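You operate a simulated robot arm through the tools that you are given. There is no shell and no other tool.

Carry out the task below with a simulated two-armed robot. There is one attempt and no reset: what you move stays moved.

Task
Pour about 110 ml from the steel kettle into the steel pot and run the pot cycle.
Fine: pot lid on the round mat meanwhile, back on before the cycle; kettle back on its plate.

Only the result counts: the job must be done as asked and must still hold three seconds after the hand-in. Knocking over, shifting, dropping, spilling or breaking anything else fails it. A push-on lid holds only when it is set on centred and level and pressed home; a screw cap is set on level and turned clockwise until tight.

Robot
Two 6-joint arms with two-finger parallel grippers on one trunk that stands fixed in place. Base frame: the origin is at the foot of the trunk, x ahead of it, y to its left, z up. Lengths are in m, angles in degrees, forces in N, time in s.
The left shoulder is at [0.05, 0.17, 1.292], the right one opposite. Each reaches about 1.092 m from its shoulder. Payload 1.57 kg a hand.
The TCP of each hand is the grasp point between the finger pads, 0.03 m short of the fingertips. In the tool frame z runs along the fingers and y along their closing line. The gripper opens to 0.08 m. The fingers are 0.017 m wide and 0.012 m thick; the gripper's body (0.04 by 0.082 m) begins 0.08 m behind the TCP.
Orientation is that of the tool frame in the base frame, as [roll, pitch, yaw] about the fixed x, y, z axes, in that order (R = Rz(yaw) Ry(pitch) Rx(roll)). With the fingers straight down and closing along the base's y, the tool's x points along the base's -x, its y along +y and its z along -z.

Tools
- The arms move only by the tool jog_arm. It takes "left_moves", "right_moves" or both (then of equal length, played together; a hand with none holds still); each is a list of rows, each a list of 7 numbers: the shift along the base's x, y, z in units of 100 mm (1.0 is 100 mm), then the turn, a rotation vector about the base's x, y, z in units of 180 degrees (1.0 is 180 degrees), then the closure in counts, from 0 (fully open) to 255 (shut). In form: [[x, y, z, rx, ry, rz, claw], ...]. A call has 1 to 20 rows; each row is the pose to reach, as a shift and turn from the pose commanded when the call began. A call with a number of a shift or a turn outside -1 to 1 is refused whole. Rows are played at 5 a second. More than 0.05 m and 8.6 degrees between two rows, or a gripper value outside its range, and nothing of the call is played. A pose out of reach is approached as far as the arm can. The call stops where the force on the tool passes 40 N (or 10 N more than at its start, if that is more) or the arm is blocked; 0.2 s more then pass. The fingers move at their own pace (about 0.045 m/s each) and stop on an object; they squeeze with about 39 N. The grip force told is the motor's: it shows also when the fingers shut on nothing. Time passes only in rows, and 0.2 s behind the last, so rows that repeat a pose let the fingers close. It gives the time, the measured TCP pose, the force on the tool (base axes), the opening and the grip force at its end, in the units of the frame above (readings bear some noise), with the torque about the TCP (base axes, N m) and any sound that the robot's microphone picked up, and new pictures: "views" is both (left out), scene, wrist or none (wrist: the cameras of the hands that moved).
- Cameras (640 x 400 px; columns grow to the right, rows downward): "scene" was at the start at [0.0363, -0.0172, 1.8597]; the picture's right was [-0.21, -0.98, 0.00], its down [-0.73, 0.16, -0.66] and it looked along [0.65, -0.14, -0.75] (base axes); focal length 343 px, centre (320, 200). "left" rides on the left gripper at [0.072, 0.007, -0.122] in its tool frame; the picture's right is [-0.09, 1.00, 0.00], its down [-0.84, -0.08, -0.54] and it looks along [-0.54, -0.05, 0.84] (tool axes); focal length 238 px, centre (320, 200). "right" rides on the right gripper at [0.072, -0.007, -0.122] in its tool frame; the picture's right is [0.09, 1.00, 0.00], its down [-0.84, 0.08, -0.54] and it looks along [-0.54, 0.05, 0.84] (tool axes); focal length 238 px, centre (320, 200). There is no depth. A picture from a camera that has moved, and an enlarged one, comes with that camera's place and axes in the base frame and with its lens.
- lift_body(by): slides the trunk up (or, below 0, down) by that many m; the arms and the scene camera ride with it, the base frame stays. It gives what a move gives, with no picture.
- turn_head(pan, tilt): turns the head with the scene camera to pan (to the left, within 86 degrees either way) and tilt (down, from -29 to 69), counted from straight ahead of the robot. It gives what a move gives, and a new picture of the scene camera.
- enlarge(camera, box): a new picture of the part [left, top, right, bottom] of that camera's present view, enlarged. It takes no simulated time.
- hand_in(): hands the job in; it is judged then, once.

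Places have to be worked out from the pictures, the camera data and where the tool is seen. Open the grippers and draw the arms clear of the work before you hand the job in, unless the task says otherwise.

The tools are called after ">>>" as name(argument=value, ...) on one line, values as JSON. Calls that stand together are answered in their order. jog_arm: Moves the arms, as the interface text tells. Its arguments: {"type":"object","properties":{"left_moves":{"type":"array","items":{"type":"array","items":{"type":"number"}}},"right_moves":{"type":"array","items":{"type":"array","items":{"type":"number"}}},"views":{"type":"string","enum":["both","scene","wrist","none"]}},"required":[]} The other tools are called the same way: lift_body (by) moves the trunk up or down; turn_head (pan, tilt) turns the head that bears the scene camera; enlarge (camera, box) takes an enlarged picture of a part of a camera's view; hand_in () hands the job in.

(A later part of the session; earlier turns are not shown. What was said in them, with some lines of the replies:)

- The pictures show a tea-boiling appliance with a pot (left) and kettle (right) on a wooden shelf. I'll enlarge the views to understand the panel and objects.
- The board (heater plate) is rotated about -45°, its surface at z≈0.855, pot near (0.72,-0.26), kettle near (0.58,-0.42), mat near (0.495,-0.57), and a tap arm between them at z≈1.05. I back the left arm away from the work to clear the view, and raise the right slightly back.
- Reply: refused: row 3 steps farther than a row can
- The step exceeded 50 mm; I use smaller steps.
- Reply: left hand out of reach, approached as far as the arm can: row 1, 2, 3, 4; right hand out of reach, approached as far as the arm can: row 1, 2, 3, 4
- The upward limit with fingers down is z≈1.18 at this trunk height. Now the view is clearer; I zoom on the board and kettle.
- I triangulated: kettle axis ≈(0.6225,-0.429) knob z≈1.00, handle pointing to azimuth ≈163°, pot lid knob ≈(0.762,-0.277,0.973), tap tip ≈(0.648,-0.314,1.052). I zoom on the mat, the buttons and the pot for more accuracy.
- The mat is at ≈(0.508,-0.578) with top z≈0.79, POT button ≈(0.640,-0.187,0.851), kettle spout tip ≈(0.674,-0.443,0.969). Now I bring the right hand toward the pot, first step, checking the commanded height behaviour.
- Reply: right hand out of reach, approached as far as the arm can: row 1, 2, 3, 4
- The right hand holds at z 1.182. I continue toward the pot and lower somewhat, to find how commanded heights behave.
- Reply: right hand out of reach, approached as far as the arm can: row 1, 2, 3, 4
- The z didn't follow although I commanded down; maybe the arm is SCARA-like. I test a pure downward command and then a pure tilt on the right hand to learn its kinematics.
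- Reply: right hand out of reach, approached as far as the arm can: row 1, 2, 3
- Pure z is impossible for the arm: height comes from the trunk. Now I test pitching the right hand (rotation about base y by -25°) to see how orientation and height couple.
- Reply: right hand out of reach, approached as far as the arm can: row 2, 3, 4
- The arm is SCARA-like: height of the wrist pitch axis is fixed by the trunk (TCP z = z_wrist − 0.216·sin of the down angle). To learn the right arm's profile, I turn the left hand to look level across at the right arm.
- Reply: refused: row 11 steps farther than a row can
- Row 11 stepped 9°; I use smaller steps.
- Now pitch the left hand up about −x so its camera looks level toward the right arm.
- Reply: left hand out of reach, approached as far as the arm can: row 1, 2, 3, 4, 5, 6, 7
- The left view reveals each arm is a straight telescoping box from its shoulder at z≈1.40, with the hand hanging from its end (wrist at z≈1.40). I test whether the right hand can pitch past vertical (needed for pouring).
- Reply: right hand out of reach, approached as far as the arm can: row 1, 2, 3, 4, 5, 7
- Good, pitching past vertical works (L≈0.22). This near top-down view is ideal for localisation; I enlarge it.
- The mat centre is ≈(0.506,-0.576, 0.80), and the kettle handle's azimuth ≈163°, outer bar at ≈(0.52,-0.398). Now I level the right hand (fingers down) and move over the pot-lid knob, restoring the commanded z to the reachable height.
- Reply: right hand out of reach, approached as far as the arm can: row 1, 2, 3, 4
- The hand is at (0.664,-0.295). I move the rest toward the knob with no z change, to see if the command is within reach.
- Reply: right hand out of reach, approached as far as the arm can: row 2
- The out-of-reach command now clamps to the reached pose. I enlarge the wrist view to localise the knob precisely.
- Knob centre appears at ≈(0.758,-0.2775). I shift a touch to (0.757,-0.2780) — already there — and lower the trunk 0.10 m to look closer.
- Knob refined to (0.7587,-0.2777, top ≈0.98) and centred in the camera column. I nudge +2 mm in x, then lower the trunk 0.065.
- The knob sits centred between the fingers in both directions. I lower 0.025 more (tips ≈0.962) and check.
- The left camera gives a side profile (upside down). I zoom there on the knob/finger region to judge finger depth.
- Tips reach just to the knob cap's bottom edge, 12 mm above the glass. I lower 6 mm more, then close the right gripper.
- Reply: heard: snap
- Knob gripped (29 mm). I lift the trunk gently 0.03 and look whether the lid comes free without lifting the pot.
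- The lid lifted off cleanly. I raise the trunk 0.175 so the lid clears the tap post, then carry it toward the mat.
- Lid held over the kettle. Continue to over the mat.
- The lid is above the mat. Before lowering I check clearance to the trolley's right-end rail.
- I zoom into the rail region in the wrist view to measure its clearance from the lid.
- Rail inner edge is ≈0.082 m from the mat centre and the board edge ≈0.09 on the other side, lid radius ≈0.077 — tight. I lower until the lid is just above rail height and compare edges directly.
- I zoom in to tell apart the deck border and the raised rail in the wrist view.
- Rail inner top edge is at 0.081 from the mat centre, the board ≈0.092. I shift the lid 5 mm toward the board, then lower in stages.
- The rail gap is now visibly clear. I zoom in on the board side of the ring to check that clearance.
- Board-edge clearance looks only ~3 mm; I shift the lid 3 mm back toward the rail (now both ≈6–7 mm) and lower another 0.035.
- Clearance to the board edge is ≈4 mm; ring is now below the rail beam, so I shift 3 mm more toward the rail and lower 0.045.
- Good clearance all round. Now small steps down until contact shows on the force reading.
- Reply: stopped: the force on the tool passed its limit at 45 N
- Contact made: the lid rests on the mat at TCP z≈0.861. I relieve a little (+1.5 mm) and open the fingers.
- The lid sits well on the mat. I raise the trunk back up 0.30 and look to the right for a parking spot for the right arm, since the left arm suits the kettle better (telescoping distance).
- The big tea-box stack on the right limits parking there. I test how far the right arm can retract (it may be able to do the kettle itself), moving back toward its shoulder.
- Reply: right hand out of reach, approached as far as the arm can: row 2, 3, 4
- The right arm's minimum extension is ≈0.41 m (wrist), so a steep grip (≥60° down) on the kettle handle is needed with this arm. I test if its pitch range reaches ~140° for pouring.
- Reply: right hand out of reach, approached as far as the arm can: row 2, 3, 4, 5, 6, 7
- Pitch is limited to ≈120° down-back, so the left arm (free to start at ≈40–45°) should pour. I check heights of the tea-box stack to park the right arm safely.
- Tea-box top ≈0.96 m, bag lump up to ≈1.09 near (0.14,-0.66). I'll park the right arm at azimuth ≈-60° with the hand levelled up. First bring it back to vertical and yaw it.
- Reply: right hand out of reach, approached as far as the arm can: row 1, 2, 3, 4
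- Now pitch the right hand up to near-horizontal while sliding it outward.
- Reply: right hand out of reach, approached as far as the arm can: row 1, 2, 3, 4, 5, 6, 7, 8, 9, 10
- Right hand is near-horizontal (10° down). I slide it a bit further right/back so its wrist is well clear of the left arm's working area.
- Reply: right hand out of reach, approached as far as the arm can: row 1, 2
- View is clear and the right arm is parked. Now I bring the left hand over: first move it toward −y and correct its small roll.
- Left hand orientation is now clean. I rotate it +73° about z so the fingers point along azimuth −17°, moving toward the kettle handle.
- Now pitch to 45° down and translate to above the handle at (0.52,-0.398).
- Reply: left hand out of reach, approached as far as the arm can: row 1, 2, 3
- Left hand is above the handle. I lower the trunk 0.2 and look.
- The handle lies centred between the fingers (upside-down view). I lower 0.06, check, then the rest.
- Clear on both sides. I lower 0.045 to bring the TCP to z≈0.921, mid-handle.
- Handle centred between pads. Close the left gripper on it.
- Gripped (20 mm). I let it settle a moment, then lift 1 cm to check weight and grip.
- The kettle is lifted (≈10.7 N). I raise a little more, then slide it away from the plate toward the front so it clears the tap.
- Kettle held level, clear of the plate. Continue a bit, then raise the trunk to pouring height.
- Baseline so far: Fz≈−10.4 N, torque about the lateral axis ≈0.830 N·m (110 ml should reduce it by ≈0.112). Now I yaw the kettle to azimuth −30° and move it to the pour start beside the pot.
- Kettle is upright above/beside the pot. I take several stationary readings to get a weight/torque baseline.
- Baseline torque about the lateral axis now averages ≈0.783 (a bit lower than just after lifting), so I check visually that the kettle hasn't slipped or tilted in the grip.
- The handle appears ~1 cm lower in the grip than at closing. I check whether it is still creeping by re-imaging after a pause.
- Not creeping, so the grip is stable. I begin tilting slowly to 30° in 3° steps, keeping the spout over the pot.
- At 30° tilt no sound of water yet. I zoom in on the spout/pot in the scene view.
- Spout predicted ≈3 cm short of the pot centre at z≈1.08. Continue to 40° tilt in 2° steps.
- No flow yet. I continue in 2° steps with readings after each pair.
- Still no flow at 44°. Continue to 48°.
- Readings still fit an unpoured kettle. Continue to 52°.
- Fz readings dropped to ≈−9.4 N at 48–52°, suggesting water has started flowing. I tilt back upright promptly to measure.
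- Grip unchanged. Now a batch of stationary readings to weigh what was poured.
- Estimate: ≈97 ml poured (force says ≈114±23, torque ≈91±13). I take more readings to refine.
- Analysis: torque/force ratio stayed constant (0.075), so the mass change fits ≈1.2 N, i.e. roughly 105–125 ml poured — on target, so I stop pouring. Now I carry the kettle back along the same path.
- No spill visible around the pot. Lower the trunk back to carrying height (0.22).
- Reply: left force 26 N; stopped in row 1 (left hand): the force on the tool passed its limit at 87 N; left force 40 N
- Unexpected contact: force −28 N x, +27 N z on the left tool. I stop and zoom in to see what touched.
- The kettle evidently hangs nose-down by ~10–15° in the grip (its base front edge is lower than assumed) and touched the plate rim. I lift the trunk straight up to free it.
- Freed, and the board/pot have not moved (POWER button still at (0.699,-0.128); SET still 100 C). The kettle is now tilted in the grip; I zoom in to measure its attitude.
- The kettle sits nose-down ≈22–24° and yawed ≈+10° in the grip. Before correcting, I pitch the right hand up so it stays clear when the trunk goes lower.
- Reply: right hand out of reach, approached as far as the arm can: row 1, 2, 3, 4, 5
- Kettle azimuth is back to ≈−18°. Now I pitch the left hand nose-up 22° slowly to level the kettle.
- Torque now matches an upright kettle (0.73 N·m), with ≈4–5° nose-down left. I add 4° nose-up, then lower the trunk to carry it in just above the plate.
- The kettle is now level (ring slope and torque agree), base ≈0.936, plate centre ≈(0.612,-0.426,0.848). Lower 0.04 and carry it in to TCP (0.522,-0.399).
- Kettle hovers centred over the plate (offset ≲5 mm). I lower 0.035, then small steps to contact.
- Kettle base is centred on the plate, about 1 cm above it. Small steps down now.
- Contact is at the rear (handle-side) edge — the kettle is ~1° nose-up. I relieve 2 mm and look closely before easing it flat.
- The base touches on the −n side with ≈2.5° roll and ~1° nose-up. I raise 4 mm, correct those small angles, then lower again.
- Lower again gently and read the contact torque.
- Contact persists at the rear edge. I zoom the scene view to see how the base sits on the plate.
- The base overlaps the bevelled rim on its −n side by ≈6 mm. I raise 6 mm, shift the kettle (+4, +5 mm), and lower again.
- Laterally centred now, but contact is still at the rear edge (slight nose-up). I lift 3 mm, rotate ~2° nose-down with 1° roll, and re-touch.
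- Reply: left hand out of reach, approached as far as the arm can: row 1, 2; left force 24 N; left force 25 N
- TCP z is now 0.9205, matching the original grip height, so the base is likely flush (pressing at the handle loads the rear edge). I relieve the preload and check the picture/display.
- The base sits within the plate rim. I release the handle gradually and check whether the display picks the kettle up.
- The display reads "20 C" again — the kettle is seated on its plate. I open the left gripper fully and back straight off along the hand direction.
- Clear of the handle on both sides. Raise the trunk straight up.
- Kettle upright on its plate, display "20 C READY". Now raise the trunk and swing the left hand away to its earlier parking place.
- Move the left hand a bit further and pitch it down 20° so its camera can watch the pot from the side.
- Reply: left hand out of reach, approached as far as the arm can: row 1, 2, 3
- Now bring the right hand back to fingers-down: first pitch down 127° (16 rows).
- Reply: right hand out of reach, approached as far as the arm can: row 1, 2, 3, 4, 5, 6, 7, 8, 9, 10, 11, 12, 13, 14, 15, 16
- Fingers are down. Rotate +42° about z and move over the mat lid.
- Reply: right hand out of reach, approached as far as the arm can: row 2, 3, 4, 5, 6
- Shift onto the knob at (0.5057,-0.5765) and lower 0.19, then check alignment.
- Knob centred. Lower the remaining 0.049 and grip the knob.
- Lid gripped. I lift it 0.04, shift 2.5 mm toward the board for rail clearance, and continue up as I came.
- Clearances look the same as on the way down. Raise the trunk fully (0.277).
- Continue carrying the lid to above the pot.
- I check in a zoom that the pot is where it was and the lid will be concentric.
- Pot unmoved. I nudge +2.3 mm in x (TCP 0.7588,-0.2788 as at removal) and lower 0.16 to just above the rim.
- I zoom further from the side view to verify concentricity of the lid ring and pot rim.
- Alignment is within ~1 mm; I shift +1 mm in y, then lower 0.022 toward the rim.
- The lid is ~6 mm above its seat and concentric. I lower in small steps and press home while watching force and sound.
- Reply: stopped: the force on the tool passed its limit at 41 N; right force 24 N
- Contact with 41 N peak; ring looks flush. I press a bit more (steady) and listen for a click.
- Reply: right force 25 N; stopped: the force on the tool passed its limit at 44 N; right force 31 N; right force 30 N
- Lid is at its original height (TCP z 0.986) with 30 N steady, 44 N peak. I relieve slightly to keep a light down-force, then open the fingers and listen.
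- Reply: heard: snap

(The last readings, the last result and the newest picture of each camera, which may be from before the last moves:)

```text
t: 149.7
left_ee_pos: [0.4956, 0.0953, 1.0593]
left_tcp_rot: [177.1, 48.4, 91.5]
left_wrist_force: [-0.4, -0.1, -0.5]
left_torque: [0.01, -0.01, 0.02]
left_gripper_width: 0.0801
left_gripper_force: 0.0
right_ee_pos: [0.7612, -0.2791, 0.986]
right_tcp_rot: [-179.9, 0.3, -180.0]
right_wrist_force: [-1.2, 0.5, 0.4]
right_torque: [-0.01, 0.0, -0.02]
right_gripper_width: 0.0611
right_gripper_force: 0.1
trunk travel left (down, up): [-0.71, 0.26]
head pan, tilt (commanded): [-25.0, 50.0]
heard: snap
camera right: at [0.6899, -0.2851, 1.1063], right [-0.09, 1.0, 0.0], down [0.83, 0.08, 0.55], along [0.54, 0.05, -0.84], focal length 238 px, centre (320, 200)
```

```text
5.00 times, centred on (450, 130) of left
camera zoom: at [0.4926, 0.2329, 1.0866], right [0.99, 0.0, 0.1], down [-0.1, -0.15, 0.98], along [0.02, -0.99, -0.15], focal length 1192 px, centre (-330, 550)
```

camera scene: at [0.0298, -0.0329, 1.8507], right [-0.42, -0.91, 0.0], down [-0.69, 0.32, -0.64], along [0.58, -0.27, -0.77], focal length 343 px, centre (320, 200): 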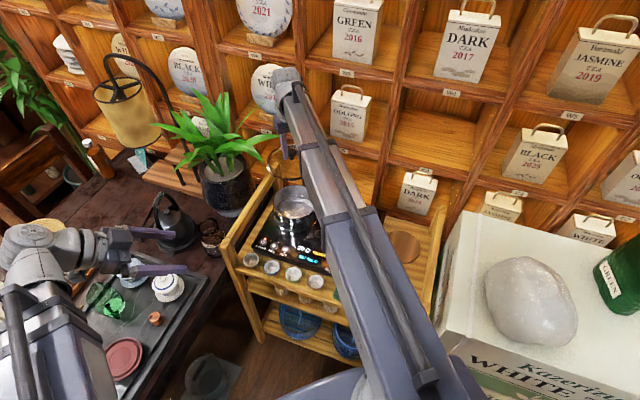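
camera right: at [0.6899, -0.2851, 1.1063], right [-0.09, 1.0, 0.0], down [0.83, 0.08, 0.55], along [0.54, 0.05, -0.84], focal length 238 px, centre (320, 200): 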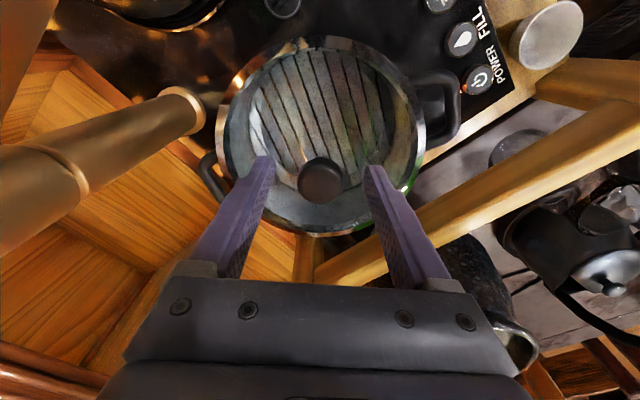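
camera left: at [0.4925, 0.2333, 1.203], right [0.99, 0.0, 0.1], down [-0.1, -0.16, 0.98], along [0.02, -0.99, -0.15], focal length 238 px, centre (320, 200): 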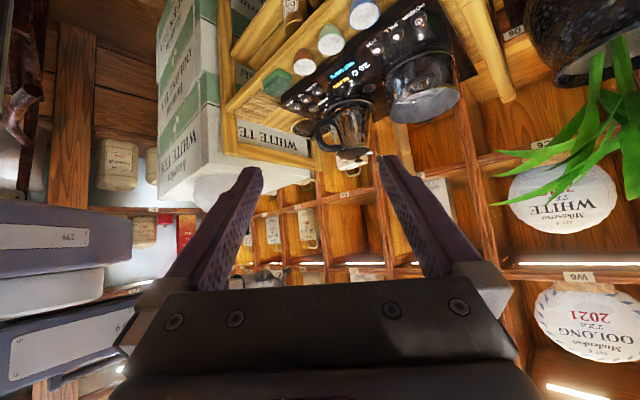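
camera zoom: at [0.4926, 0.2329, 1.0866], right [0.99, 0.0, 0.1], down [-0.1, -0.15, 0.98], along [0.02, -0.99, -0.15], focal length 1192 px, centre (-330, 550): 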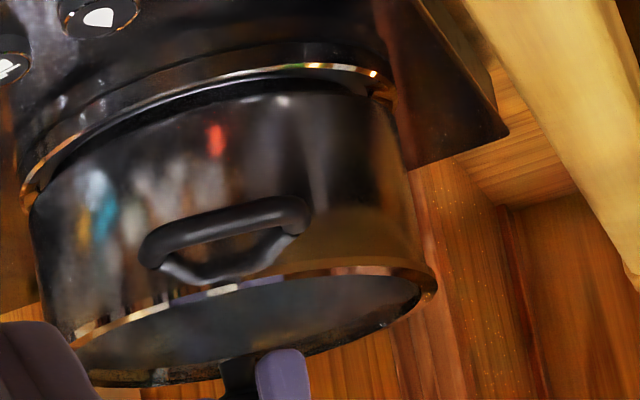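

"Snap" heard on release — the lid latched on the pot. Now raise, and move the right hand over the POT button with fingers closed.

>>> lift_body(by=0.1)

>>> jog_arm(right_moves=[[-0.3, 0.2, 0, 0, 0, 0, 120], [-0.6, 0.4, 0, 0, 0, 0, 200], [-0.9, 0.6, 0, 0, 0, 0, 255]], views="none")

>>> jog_arm(right_moves=[[-0.15, 0.15, 0, 0, 0, 0, 255], [-0.3, 0.31, 0, 0, 0, 0, 255], [-0.3, 0.31, 0, 0, 0, 0, 255]], views="both")

>>> enlarge(camera="right", box=[220, 20, 420, 220])

```text
t: 151.0
left_ee_pos: [0.4972, 0.0952, 1.1594]
left_tcp_rot: [177.1, 48.5, 91.5]
left_wrist_force: [0.0, 0.1, -0.1]
left_torque: [0.0, 0.02, 0.02]
left_gripper_width: 0.0802
left_gripper_force: 0.1
right_ee_pos: [0.7615, -0.279, 1.0854]
right_tcp_rot: [-179.9, 0.3, 180.0]
right_wrist_force: [-0.3, -0.4, -0.6]
right_torque: [0.01, -0.01, 0.02]
right_gripper_width: 0.0613
right_gripper_force: 0.0
trunk travel left (down, up): [-0.81, 0.16]
head pan, tilt (commanded): [-25.0, 50.0]
```

```text
t: 151.8
left_ee_pos: [0.4957, 0.0949, 1.1602]
left_tcp_rot: [177.1, 48.4, 91.5]
left_wrist_force: [0.1, 0.2, 0.6]
left_torque: [0.0, -0.03, 0.05]
left_gripper_width: 0.0799
left_gripper_force: 0.0
right_ee_pos: [0.6706, -0.2171, 1.0872]
right_tcp_rot: [-179.9, 0.3, 180.0]
right_wrist_force: [-0.1, -0.1, 0.8]
right_torque: [0.0, 0.0, 0.0]
right_gripper_width: 0.0002
right_gripper_force: 3.0
trunk travel left (down, up): [-0.81, 0.16]
head pan, tilt (commanded): [-25.0, 50.0]
```

```text
t: 152.6
left_ee_pos: [0.497, 0.095, 1.16]
left_tcp_rot: [177.1, 48.5, 91.5]
left_wrist_force: [0.5, -0.5, 0.2]
left_torque: [0.0, -0.01, -0.02]
left_gripper_width: 0.0803
left_gripper_force: 0.2
right_ee_pos: [0.643, -0.1892, 1.0836]
right_tcp_rot: [-180.0, 0.2, -179.9]
right_wrist_force: [-0.4, 0.2, -0.5]
right_torque: [-0.03, -0.01, 0.0]
right_gripper_width: 0.0
right_gripper_force: 21.7
trunk travel left (down, up): [-0.81, 0.16]
head pan, tilt (commanded): [-25.0, 50.0]
camera scene: at [0.0293, -0.0332, 1.7608], right [-0.42, -0.91, 0.0], down [-0.69, 0.32, -0.64], along [0.58, -0.27, -0.77], focal length 343 px, centre (320, 200)
camera right: at [0.5706, -0.1954, 1.2064], right [-0.09, 1.0, 0.0], down [0.83, 0.08, 0.55], along [0.54, 0.05, -0.84], focal length 238 px, centre (320, 200)
```

scene: 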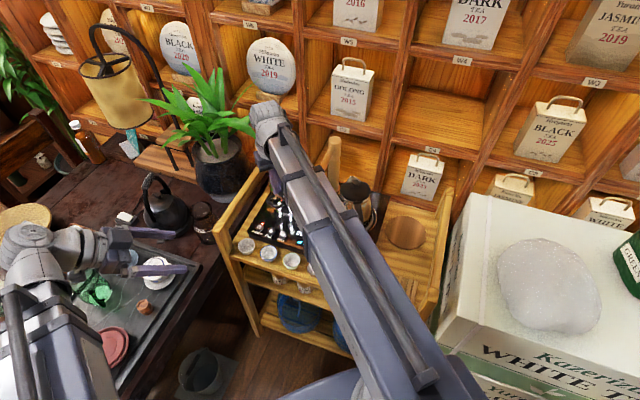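
right: 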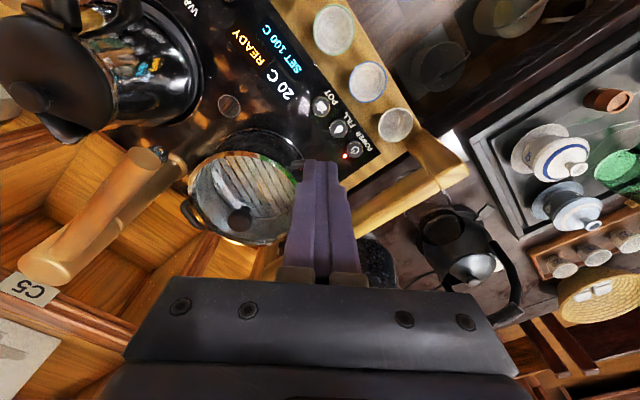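

```text
2.00 times, centred on (320, 120) of right
camera zoom: at [0.5706, -0.1954, 1.2064], right [-0.09, 1.0, 0.0], down [0.83, 0.08, 0.55], along [0.54, 0.05, -0.84], focal length 477 px, centre (320, 360)
```

zoom: 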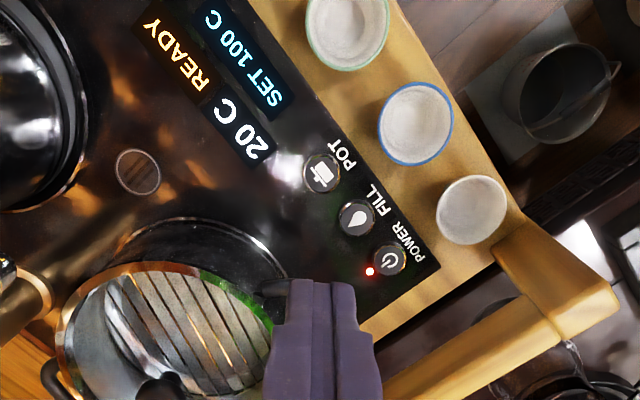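

POT button located at (0.6414,-0.189,0.851), right under the closed fingertips. I lower 0.188, then creep down.

>>> jog_arm(right_moves=[[-0.014, 0, 0, 0, 0, 0, 255], [-0.014, 0, 0, 0, 0, 0, 255]], views="none")

>>> lift_body(by=-0.186)

>>> enlarge(camera="right", box=[220, 60, 420, 260])

>>> enlarge(camera="left", box=[320, 20, 520, 170])

```text
t: 153.2
left_ee_pos: [0.496, 0.0943, 1.1605]
left_tcp_rot: [177.1, 48.5, 91.5]
left_wrist_force: [0.2, -0.5, 0.7]
left_torque: [0.01, 0.0, 0.02]
left_gripper_width: 0.0802
left_gripper_force: 0.1
right_ee_pos: [0.6404, -0.1888, 1.0855]
right_tcp_rot: [-179.9, 0.2, 180.0]
right_wrist_force: [-0.2, 0.6, -0.1]
right_torque: [0.02, -0.01, -0.01]
right_gripper_width: 0.0
right_gripper_force: 21.0
trunk travel left (down, up): [-0.81, 0.16]
head pan, tilt (commanded): [-25.0, 50.0]
```

```text
t: 155.3
left_ee_pos: [0.496, 0.0946, 0.9728]
left_tcp_rot: [177.1, 48.5, 91.5]
left_wrist_force: [-0.4, 0.0, -0.4]
left_torque: [-0.03, 0.01, 0.0]
left_gripper_width: 0.0802
left_gripper_force: 0.1
right_ee_pos: [0.6414, -0.1891, 0.8988]
right_tcp_rot: [-179.9, 0.3, 179.9]
right_wrist_force: [0.4, 0.7, 0.8]
right_torque: [0.05, 0.0, -0.02]
right_gripper_width: 0.0
right_gripper_force: 21.4
trunk travel left (down, up): [-0.624, 0.346]
head pan, tilt (commanded): [-25.0, 50.0]
```

```text
2.00 times, centred on (320, 160) of right
camera zoom: at [0.5688, -0.1953, 1.0205], right [-0.09, 1.0, 0.0], down [0.83, 0.08, 0.55], along [0.54, 0.05, -0.84], focal length 477 px, centre (320, 280)
```

zoom: 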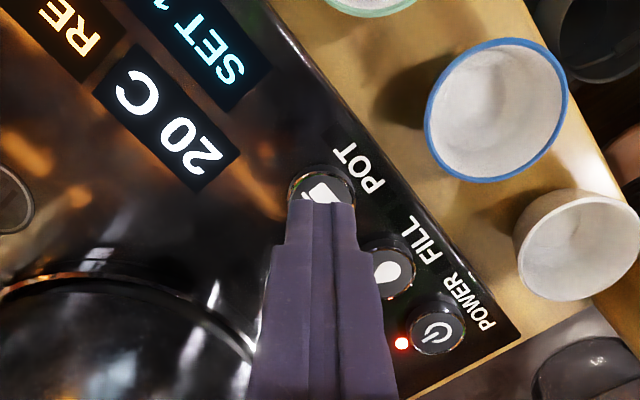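

```text
2.67 times, centred on (420, 95) of left
camera zoom: at [0.4924, 0.233, 1.0007], right [0.99, 0.0, 0.1], down [-0.1, -0.15, 0.98], along [0.02, -0.99, -0.15], focal length 636 px, centre (53, 480)
```

zoom: 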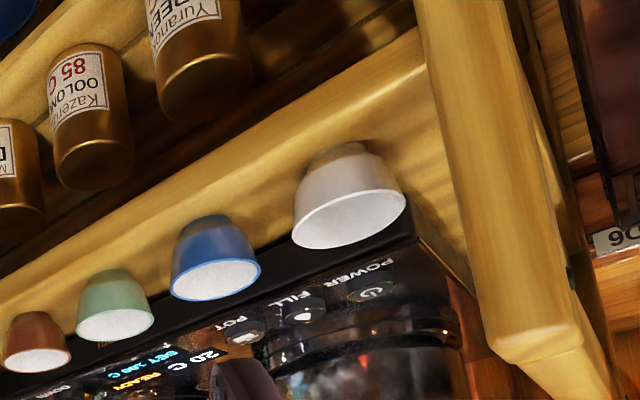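

Fingertip is right over POT. I creep down to press it.

>>> lift_body(by=-0.012)

>>> lift_body(by=-0.004)

>>> lift_body(by=-0.003)

>>> enlarge(camera="right", box=[220, 40, 420, 240])

```text
t: 155.9
left_ee_pos: [0.4962, 0.095, 0.9611]
left_tcp_rot: [177.1, 48.4, 91.5]
left_wrist_force: [-0.1, 0.8, 0.3]
left_torque: [-0.02, -0.02, 0.0]
left_gripper_width: 0.0802
left_gripper_force: 0.1
right_ee_pos: [0.6399, -0.1887, 0.8872]
right_tcp_rot: [-179.9, 0.2, 179.9]
right_wrist_force: [0.7, 0.3, 0.0]
right_torque: [0.02, 0.01, -0.01]
right_gripper_width: 0.0
right_gripper_force: 21.4
trunk travel left (down, up): [-0.612, 0.358]
head pan, tilt (commanded): [-25.0, 50.0]
```

```text
t: 156.4
left_ee_pos: [0.4957, 0.0949, 0.9566]
left_tcp_rot: [177.0, 48.5, 91.5]
left_wrist_force: [-0.6, 0.1, -0.4]
left_torque: [-0.02, -0.01, -0.01]
left_gripper_width: 0.0801
left_gripper_force: 0.1
right_ee_pos: [0.6405, -0.1884, 0.8834]
right_tcp_rot: [-179.9, 0.2, 180.0]
right_wrist_force: [0.5, 0.3, 0.1]
right_torque: [0.0, -0.01, 0.0]
right_gripper_width: 0.0
right_gripper_force: 20.8
trunk travel left (down, up): [-0.608, 0.362]
head pan, tilt (commanded): [-25.0, 50.0]
```

```text
t: 156.9
left_ee_pos: [0.4963, 0.0947, 0.9552]
left_tcp_rot: [177.1, 48.5, 91.5]
left_wrist_force: [0.1, 0.0, 0.2]
left_torque: [-0.01, 0.01, 0.01]
left_gripper_width: 0.0802
left_gripper_force: 0.0
right_ee_pos: [0.6408, -0.1905, 0.8792]
right_tcp_rot: [-179.9, 0.2, 180.0]
right_wrist_force: [-1.5, -1.3, 0.7]
right_torque: [0.0, -0.01, 0.01]
right_gripper_width: 0.0001
right_gripper_force: 21.3
trunk travel left (down, up): [-0.605, 0.365]
head pan, tilt (commanded): [-25.0, 50.0]
```

```text
2.00 times, centred on (320, 140) of right
camera zoom: at [0.5688, -0.1953, 1.0014], right [-0.09, 1.0, 0.0], down [0.83, 0.08, 0.55], along [0.54, 0.05, -0.84], focal length 477 px, centre (320, 320)
```

zoom: 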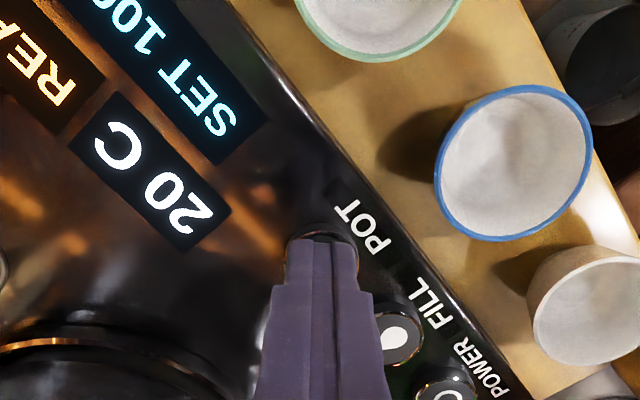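

No contact yet at tip z≈0.849. Continue in 2 mm steps.

>>> lift_body(by=-0.002)

>>> lift_body(by=-0.002)

>>> lift_body(by=-0.002)

```text
t: 157.4
left_ee_pos: [0.496, 0.0961, 0.9524]
left_tcp_rot: [177.0, 48.5, 91.4]
left_wrist_force: [0.1, -0.2, 0.4]
left_torque: [0.0, 0.02, 0.0]
left_gripper_width: 0.0801
left_gripper_force: 0.1
right_ee_pos: [0.6419, -0.1893, 0.8778]
right_tcp_rot: [-179.9, 0.1, -180.0]
right_wrist_force: [0.1, -0.6, 0.2]
right_torque: [0.0, -0.01, 0.02]
right_gripper_width: 0.0001
right_gripper_force: 21.5
trunk travel left (down, up): [-0.603, 0.367]
head pan, tilt (commanded): [-25.0, 50.0]
heard: click
```

```text
t: 158.0
left_ee_pos: [0.4963, 0.0947, 0.9505]
left_tcp_rot: [177.1, 48.5, 91.5]
left_wrist_force: [-0.3, -1.0, 0.6]
left_torque: [-0.02, -0.02, -0.01]
left_gripper_width: 0.0801
left_gripper_force: 0.1
right_ee_pos: [0.6407, -0.1888, 0.8773]
right_tcp_rot: [-179.9, 0.3, -179.9]
right_wrist_force: [1.0, -0.4, 3.9]
right_torque: [0.0, -0.05, -0.01]
right_gripper_width: 0.0001
right_gripper_force: 21.3
trunk travel left (down, up): [-0.601, 0.369]
head pan, tilt (commanded): [-25.0, 50.0]
```

```text
t: 158.5
left_ee_pos: [0.4956, 0.0953, 0.9489]
left_tcp_rot: [177.1, 48.6, 91.5]
left_wrist_force: [0.4, 0.2, 0.4]
left_torque: [-0.02, 0.02, 0.04]
left_gripper_width: 0.0802
left_gripper_force: 0.0
right_ee_pos: [0.6403, -0.1901, 0.8736]
right_tcp_rot: [-180.0, 0.3, -180.0]
right_wrist_force: [1.1, -1.6, 8.7]
right_torque: [-0.01, -0.07, 0.01]
right_gripper_width: 0.0
right_gripper_force: 21.1
trunk travel left (down, up): [-0.599, 0.371]
head pan, tilt (commanded): [-25.0, 50.0]
```

"Click" heard — the button was pressed once. I lift off and read the display.

>>> lift_body(by=0.05)

>>> enlarge(camera="right", box=[180, 0, 480, 200])

>>> enlarge(camera="scene", box=[230, 120, 430, 260])

```text
t: 159.4
left_ee_pos: [0.4952, 0.095, 0.9981]
left_tcp_rot: [177.0, 48.7, 91.5]
left_wrist_force: [-0.2, -0.1, 0.2]
left_torque: [0.0, 0.01, 0.0]
left_gripper_width: 0.0799
left_gripper_force: 0.1
right_ee_pos: [0.64, -0.1892, 0.9242]
right_tcp_rot: [-179.9, 0.2, 179.9]
right_wrist_force: [-0.4, 0.1, 0.3]
right_torque: [-0.01, -0.02, -0.01]
right_gripper_width: 0.0
right_gripper_force: 21.0
trunk travel left (down, up): [-0.649, 0.321]
head pan, tilt (commanded): [-25.0, 50.0]
```

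```text
2.00 times, centred on (330, 100) of right
camera zoom: at [0.5689, -0.1953, 1.0453], right [-0.09, 1.0, 0.0], down [0.83, 0.08, 0.55], along [0.54, 0.05, -0.84], focal length 477 px, centre (300, 400)
```

zoom: 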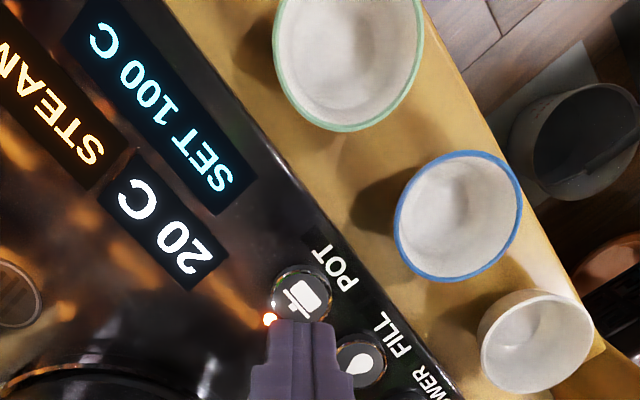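

```text
2.86 times, centred on (330, 190) of scene
camera zoom: at [0.0294, -0.0332, 1.5997], right [-0.42, -0.91, 0.0], down [-0.69, 0.32, -0.64], along [0.58, -0.27, -0.77], focal length 980 px, centre (291, 229)
```

zoom: 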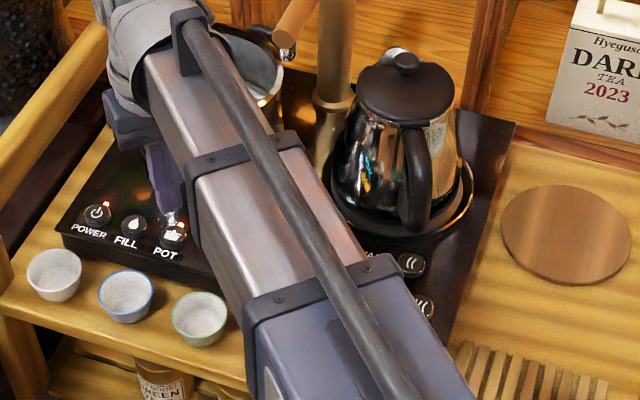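

The display now says "STEAM" and the POT lamp is lit — the pot cycle is running. I raise the trunk and draw the right arm clear with the gripper open.

>>> lift_body(by=0.25)

>>> jog_arm(right_moves=[[-0.4, -0.2, 0, 0, 0, 0, 120], [-0.8, -0.4, 0, 0, 0, 0, 0], [-1.0, -0.6, 0, 0, 0, 0, 0]], views="none")

>>> jog_arm(right_moves=[[-0.3, -0.35, 0, 0, 0, 0, 0], [-0.6, -0.7, 0, 0, 0, 0, 0], [-0.9, -1.0, 0, 0, 0, 0, 0]], views="scene")

>>> enlarge(camera="scene", box=[230, 140, 430, 290])

```text
t: 162.0
left_ee_pos: [0.4965, 0.0947, 1.2485]
left_tcp_rot: [177.0, 48.6, 91.4]
left_wrist_force: [0.5, -0.4, -0.1]
left_torque: [0.03, 0.02, -0.01]
left_gripper_width: 0.08
left_gripper_force: 0.0
right_ee_pos: [0.6407, -0.1882, 1.1733]
right_tcp_rot: [-179.9, 0.2, 180.0]
right_wrist_force: [-0.2, 0.3, 0.3]
right_torque: [-0.04, 0.02, 0.01]
right_gripper_width: 0.0001
right_gripper_force: 20.8
trunk travel left (down, up): [-0.899, 0.071]
head pan, tilt (commanded): [-25.0, 50.0]
```

```text
t: 162.8
left_ee_pos: [0.4959, 0.0946, 1.2476]
left_tcp_rot: [177.1, 48.5, 91.5]
left_wrist_force: [-0.1, -0.6, 0.6]
left_torque: [0.01, 0.0, 0.0]
left_gripper_width: 0.0798
left_gripper_force: 0.1
right_ee_pos: [0.5396, -0.251, 1.1742]
right_tcp_rot: [-179.9, 0.3, -179.9]
right_wrist_force: [0.4, -1.0, -0.6]
right_torque: [0.0, 0.02, -0.03]
right_gripper_width: 0.066
right_gripper_force: 0.1
trunk travel left (down, up): [-0.899, 0.071]
head pan, tilt (commanded): [-25.0, 50.0]
```

```text
t: 163.6
left_ee_pos: [0.4961, 0.094, 1.2491]
left_tcp_rot: [177.2, 48.5, 91.5]
left_wrist_force: [-0.2, 0.0, 0.6]
left_torque: [0.01, -0.02, 0.03]
left_gripper_width: 0.0803
left_gripper_force: 0.1
right_ee_pos: [0.4489, -0.3524, 1.1736]
right_tcp_rot: [-179.9, 0.3, -179.8]
right_wrist_force: [0.0, -0.4, -0.2]
right_torque: [0.02, -0.04, 0.0]
right_gripper_width: 0.08
right_gripper_force: 0.0
trunk travel left (down, up): [-0.899, 0.071]
head pan, tilt (commanded): [-25.0, 50.0]
camera scene: at [0.0284, -0.034, 1.8498], right [-0.42, -0.91, 0.0], down [-0.69, 0.32, -0.64], along [0.58, -0.27, -0.77], focal length 343 px, centre (320, 200)
```

scene: 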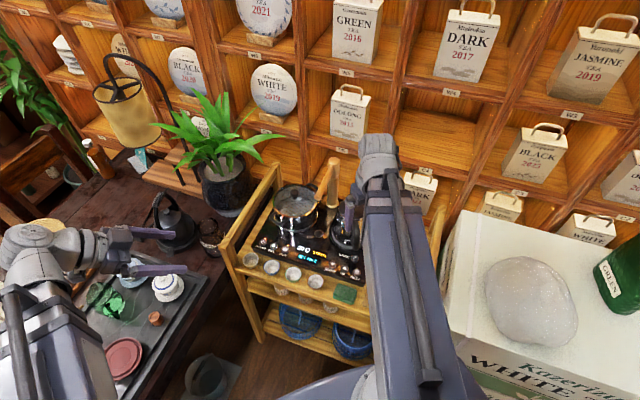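

```text
2.67 times, centred on (330, 215) of scene
camera zoom: at [0.0284, -0.034, 1.8498], right [-0.42, -0.91, 0.0], down [-0.69, 0.32, -0.64], along [0.58, -0.27, -0.77], focal length 915 px, centre (293, 160)
```

zoom: 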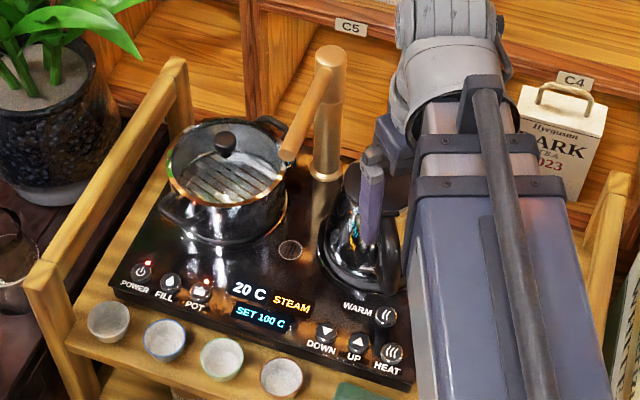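

"STEAM" is on, lid on the pot, kettle on its plate. I move the right arm further aside and wait to see how the cycle proceeds.

>>> jog_arm(right_moves=[[-0.2, -0.3, 0, 0, 0, 0, 0], [-0.4, -0.6, 0, 0, 0, 0, 0], [-0.6, -0.9, 0, 0, 0, 0, 0]], views="none")

>>> jog_arm(right_moves=[[0, 0, 0, 0, 0, 0, 0], [0, 0, 0, 0, 0, 0, 0], [0, 0, 0, 0, 0, 0, 0], [0, 0, 0, 0, 0, 0, 0], [0, 0, 0, 0, 0, 0, 0], [0, 0, 0, 0, 0, 0, 0], [0, 0, 0, 0, 0, 0, 0], [0, 0, 0, 0, 0, 0, 0], [0, 0, 0, 0, 0, 0, 0], [0, 0, 0, 0, 0, 0, 0], [0, 0, 0, 0, 0, 0, 0], [0, 0, 0, 0, 0, 0, 0], [0, 0, 0, 0, 0, 0, 0], [0, 0, 0, 0, 0, 0, 0], [0, 0, 0, 0, 0, 0, 0], [0, 0, 0, 0, 0, 0, 0], [0, 0, 0, 0, 0, 0, 0], [0, 0, 0, 0, 0, 0, 0], [0, 0, 0, 0, 0, 0, 0], [0, 0, 0, 0, 0, 0, 0]], views="scene")

>>> enlarge(camera="scene", box=[230, 150, 430, 300])

```text
t: 164.4
left_ee_pos: [0.4966, 0.0942, 1.2491]
left_tcp_rot: [177.1, 48.6, 91.5]
left_wrist_force: [-0.3, 0.5, -0.4]
left_torque: [-0.01, 0.0, 0.04]
left_gripper_width: 0.0799
left_gripper_force: 0.1
right_ee_pos: [0.3896, -0.44, 1.1739]
right_tcp_rot: [-180.0, 0.3, -179.9]
right_wrist_force: [-0.1, -0.4, -1.4]
right_torque: [0.01, 0.0, 0.0]
right_gripper_width: 0.0801
right_gripper_force: 0.1
trunk travel left (down, up): [-0.899, 0.071]
head pan, tilt (commanded): [-25.0, 50.0]
```

```text
t: 168.6
left_ee_pos: [0.4953, 0.0961, 1.248]
left_tcp_rot: [177.2, 48.5, 91.6]
left_wrist_force: [0.5, -0.6, 0.1]
left_torque: [0.02, -0.01, -0.01]
left_gripper_width: 0.0802
left_gripper_force: 0.2
right_ee_pos: [0.3897, -0.4403, 1.1741]
right_tcp_rot: [-179.8, 0.2, -179.9]
right_wrist_force: [-1.4, 0.7, -0.5]
right_torque: [-0.01, -0.01, 0.0]
right_gripper_width: 0.0799
right_gripper_force: 0.0
trunk travel left (down, up): [-0.899, 0.071]
head pan, tilt (commanded): [-25.0, 50.0]
camera scene: at [0.0293, -0.0333, 1.8498], right [-0.42, -0.91, 0.0], down [-0.69, 0.32, -0.64], along [0.58, -0.27, -0.77], focal length 343 px, centre (320, 200)
```

scene: 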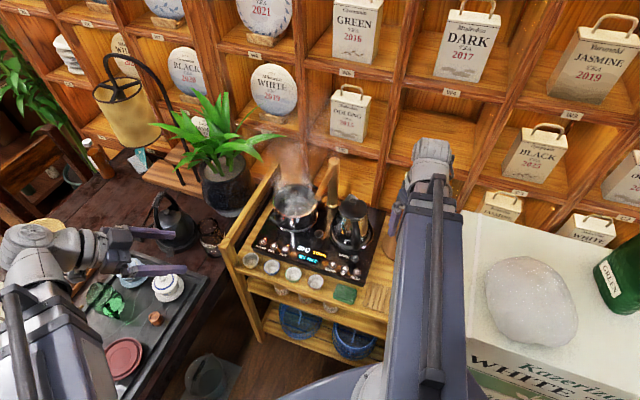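

```text
2.67 times, centred on (330, 225) of scene
camera zoom: at [0.0293, -0.0333, 1.8498], right [-0.42, -0.91, 0.0], down [-0.69, 0.32, -0.64], along [0.58, -0.27, -0.77], focal length 915 px, centre (293, 133)
```

zoom: 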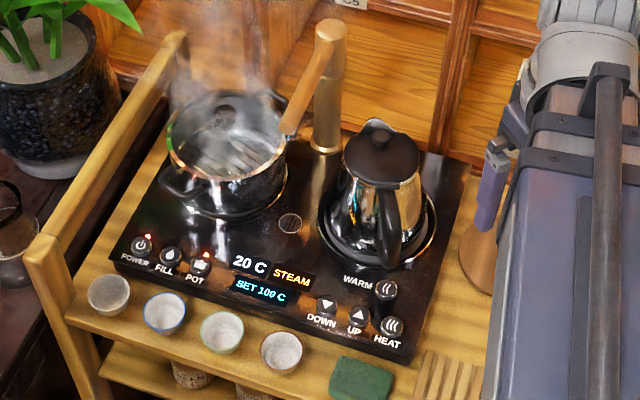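

Steam is rising: the cycle runs. I wait to see it proceed to its end.

>>> jog_arm(right_moves=[[0, 0, 0, 0, 0, 0, 0], [0, 0, 0, 0, 0, 0, 0], [0, 0, 0, 0, 0, 0, 0], [0, 0, 0, 0, 0, 0, 0], [0, 0, 0, 0, 0, 0, 0], [0, 0, 0, 0, 0, 0, 0], [0, 0, 0, 0, 0, 0, 0], [0, 0, 0, 0, 0, 0, 0], [0, 0, 0, 0, 0, 0, 0], [0, 0, 0, 0, 0, 0, 0], [0, 0, 0, 0, 0, 0, 0], [0, 0, 0, 0, 0, 0, 0], [0, 0, 0, 0, 0, 0, 0], [0, 0, 0, 0, 0, 0, 0], [0, 0, 0, 0, 0, 0, 0], [0, 0, 0, 0, 0, 0, 0], [0, 0, 0, 0, 0, 0, 0], [0, 0, 0, 0, 0, 0, 0], [0, 0, 0, 0, 0, 0, 0], [0, 0, 0, 0, 0, 0, 0]], views="none")

>>> jog_arm(right_moves=[[0, 0, 0, 0, 0, 0, 0], [0, 0, 0, 0, 0, 0, 0], [0, 0, 0, 0, 0, 0, 0], [0, 0, 0, 0, 0, 0, 0], [0, 0, 0, 0, 0, 0, 0], [0, 0, 0, 0, 0, 0, 0], [0, 0, 0, 0, 0, 0, 0], [0, 0, 0, 0, 0, 0, 0], [0, 0, 0, 0, 0, 0, 0], [0, 0, 0, 0, 0, 0, 0], [0, 0, 0, 0, 0, 0, 0], [0, 0, 0, 0, 0, 0, 0], [0, 0, 0, 0, 0, 0, 0], [0, 0, 0, 0, 0, 0, 0], [0, 0, 0, 0, 0, 0, 0], [0, 0, 0, 0, 0, 0, 0], [0, 0, 0, 0, 0, 0, 0], [0, 0, 0, 0, 0, 0, 0], [0, 0, 0, 0, 0, 0, 0], [0, 0, 0, 0, 0, 0, 0]], views="none")

>>> enlarge(camera="scene", box=[230, 150, 430, 300])

```text
t: 172.8
left_ee_pos: [0.4964, 0.0946, 1.249]
left_tcp_rot: [177.1, 48.5, 91.4]
left_wrist_force: [1.4, -0.6, 0.0]
left_torque: [0.01, 0.01, 0.02]
left_gripper_width: 0.0799
left_gripper_force: 0.1
right_ee_pos: [0.3903, -0.4404, 1.1753]
right_tcp_rot: [-179.8, 0.2, -180.0]
right_wrist_force: [-1.0, 0.5, -0.3]
right_torque: [-0.01, -0.01, 0.0]
right_gripper_width: 0.0797
right_gripper_force: 0.0
trunk travel left (down, up): [-0.899, 0.071]
head pan, tilt (commanded): [-25.0, 50.0]
```

```text
t: 177.0
left_ee_pos: [0.4946, 0.0937, 1.2477]
left_tcp_rot: [177.1, 48.5, 91.5]
left_wrist_force: [-1.0, -1.1, -0.7]
left_torque: [-0.01, 0.02, 0.01]
left_gripper_width: 0.0799
left_gripper_force: 0.1
right_ee_pos: [0.3891, -0.4399, 1.1744]
right_tcp_rot: [-179.9, 0.2, 180.0]
right_wrist_force: [-0.9, -0.8, 0.0]
right_torque: [0.02, 0.0, 0.0]
right_gripper_width: 0.0801
right_gripper_force: 0.0
trunk travel left (down, up): [-0.899, 0.071]
head pan, tilt (commanded): [-25.0, 50.0]
```

```text
2.67 times, centred on (330, 225) of scene
camera zoom: at [0.0293, -0.0333, 1.8498], right [-0.42, -0.91, 0.0], down [-0.69, 0.32, -0.64], along [0.58, -0.27, -0.77], focal length 915 px, centre (293, 133)
```

zoom: 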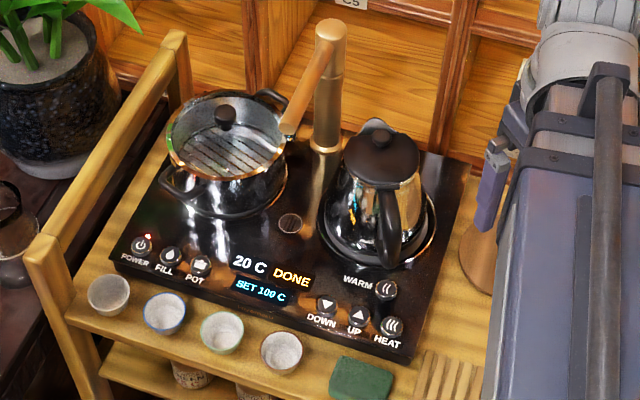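

The display reads "DONE": the pot cycle completed, the lid is on the pot, the kettle is on its plate (20 C shown), both grippers are open and the arms are clear. I hand in.

>>> hand_in()

```text
The job is handed in.
```

I poured water from the kettle into the pot and ran the pot cycle to "DONE". I have handed the job in, but no verdict has come back yet.

- **Poured amount:** I could only estimate it from noisy force readings. They point to roughly 100–125 ml, so the 110 ml target is plausible but not confirmed.
- **Pot lid:** It rested on the round mat during the pour. I set it back on and pressed it down before the cycle, and it snapped when I let go of it.
- **Pot cycle:** One press on POT gave a click, then "STEAM" on the display with visible steam, and finally "DONE".
- **Kettle:** It is back on its plate and the display reads 20 C again. Its handle points in a slightly different direction than before.
- **Bump on the way back:** The kettle had tilted in the grip and hit something with a hard bump (87 N), most likely the plate rim. I lifted it clear, levelled it and set it down properly. The board was still in place, the settings had not changed, and the later pictures show no spill.

Both grippers are open and the arms are clear of the work.
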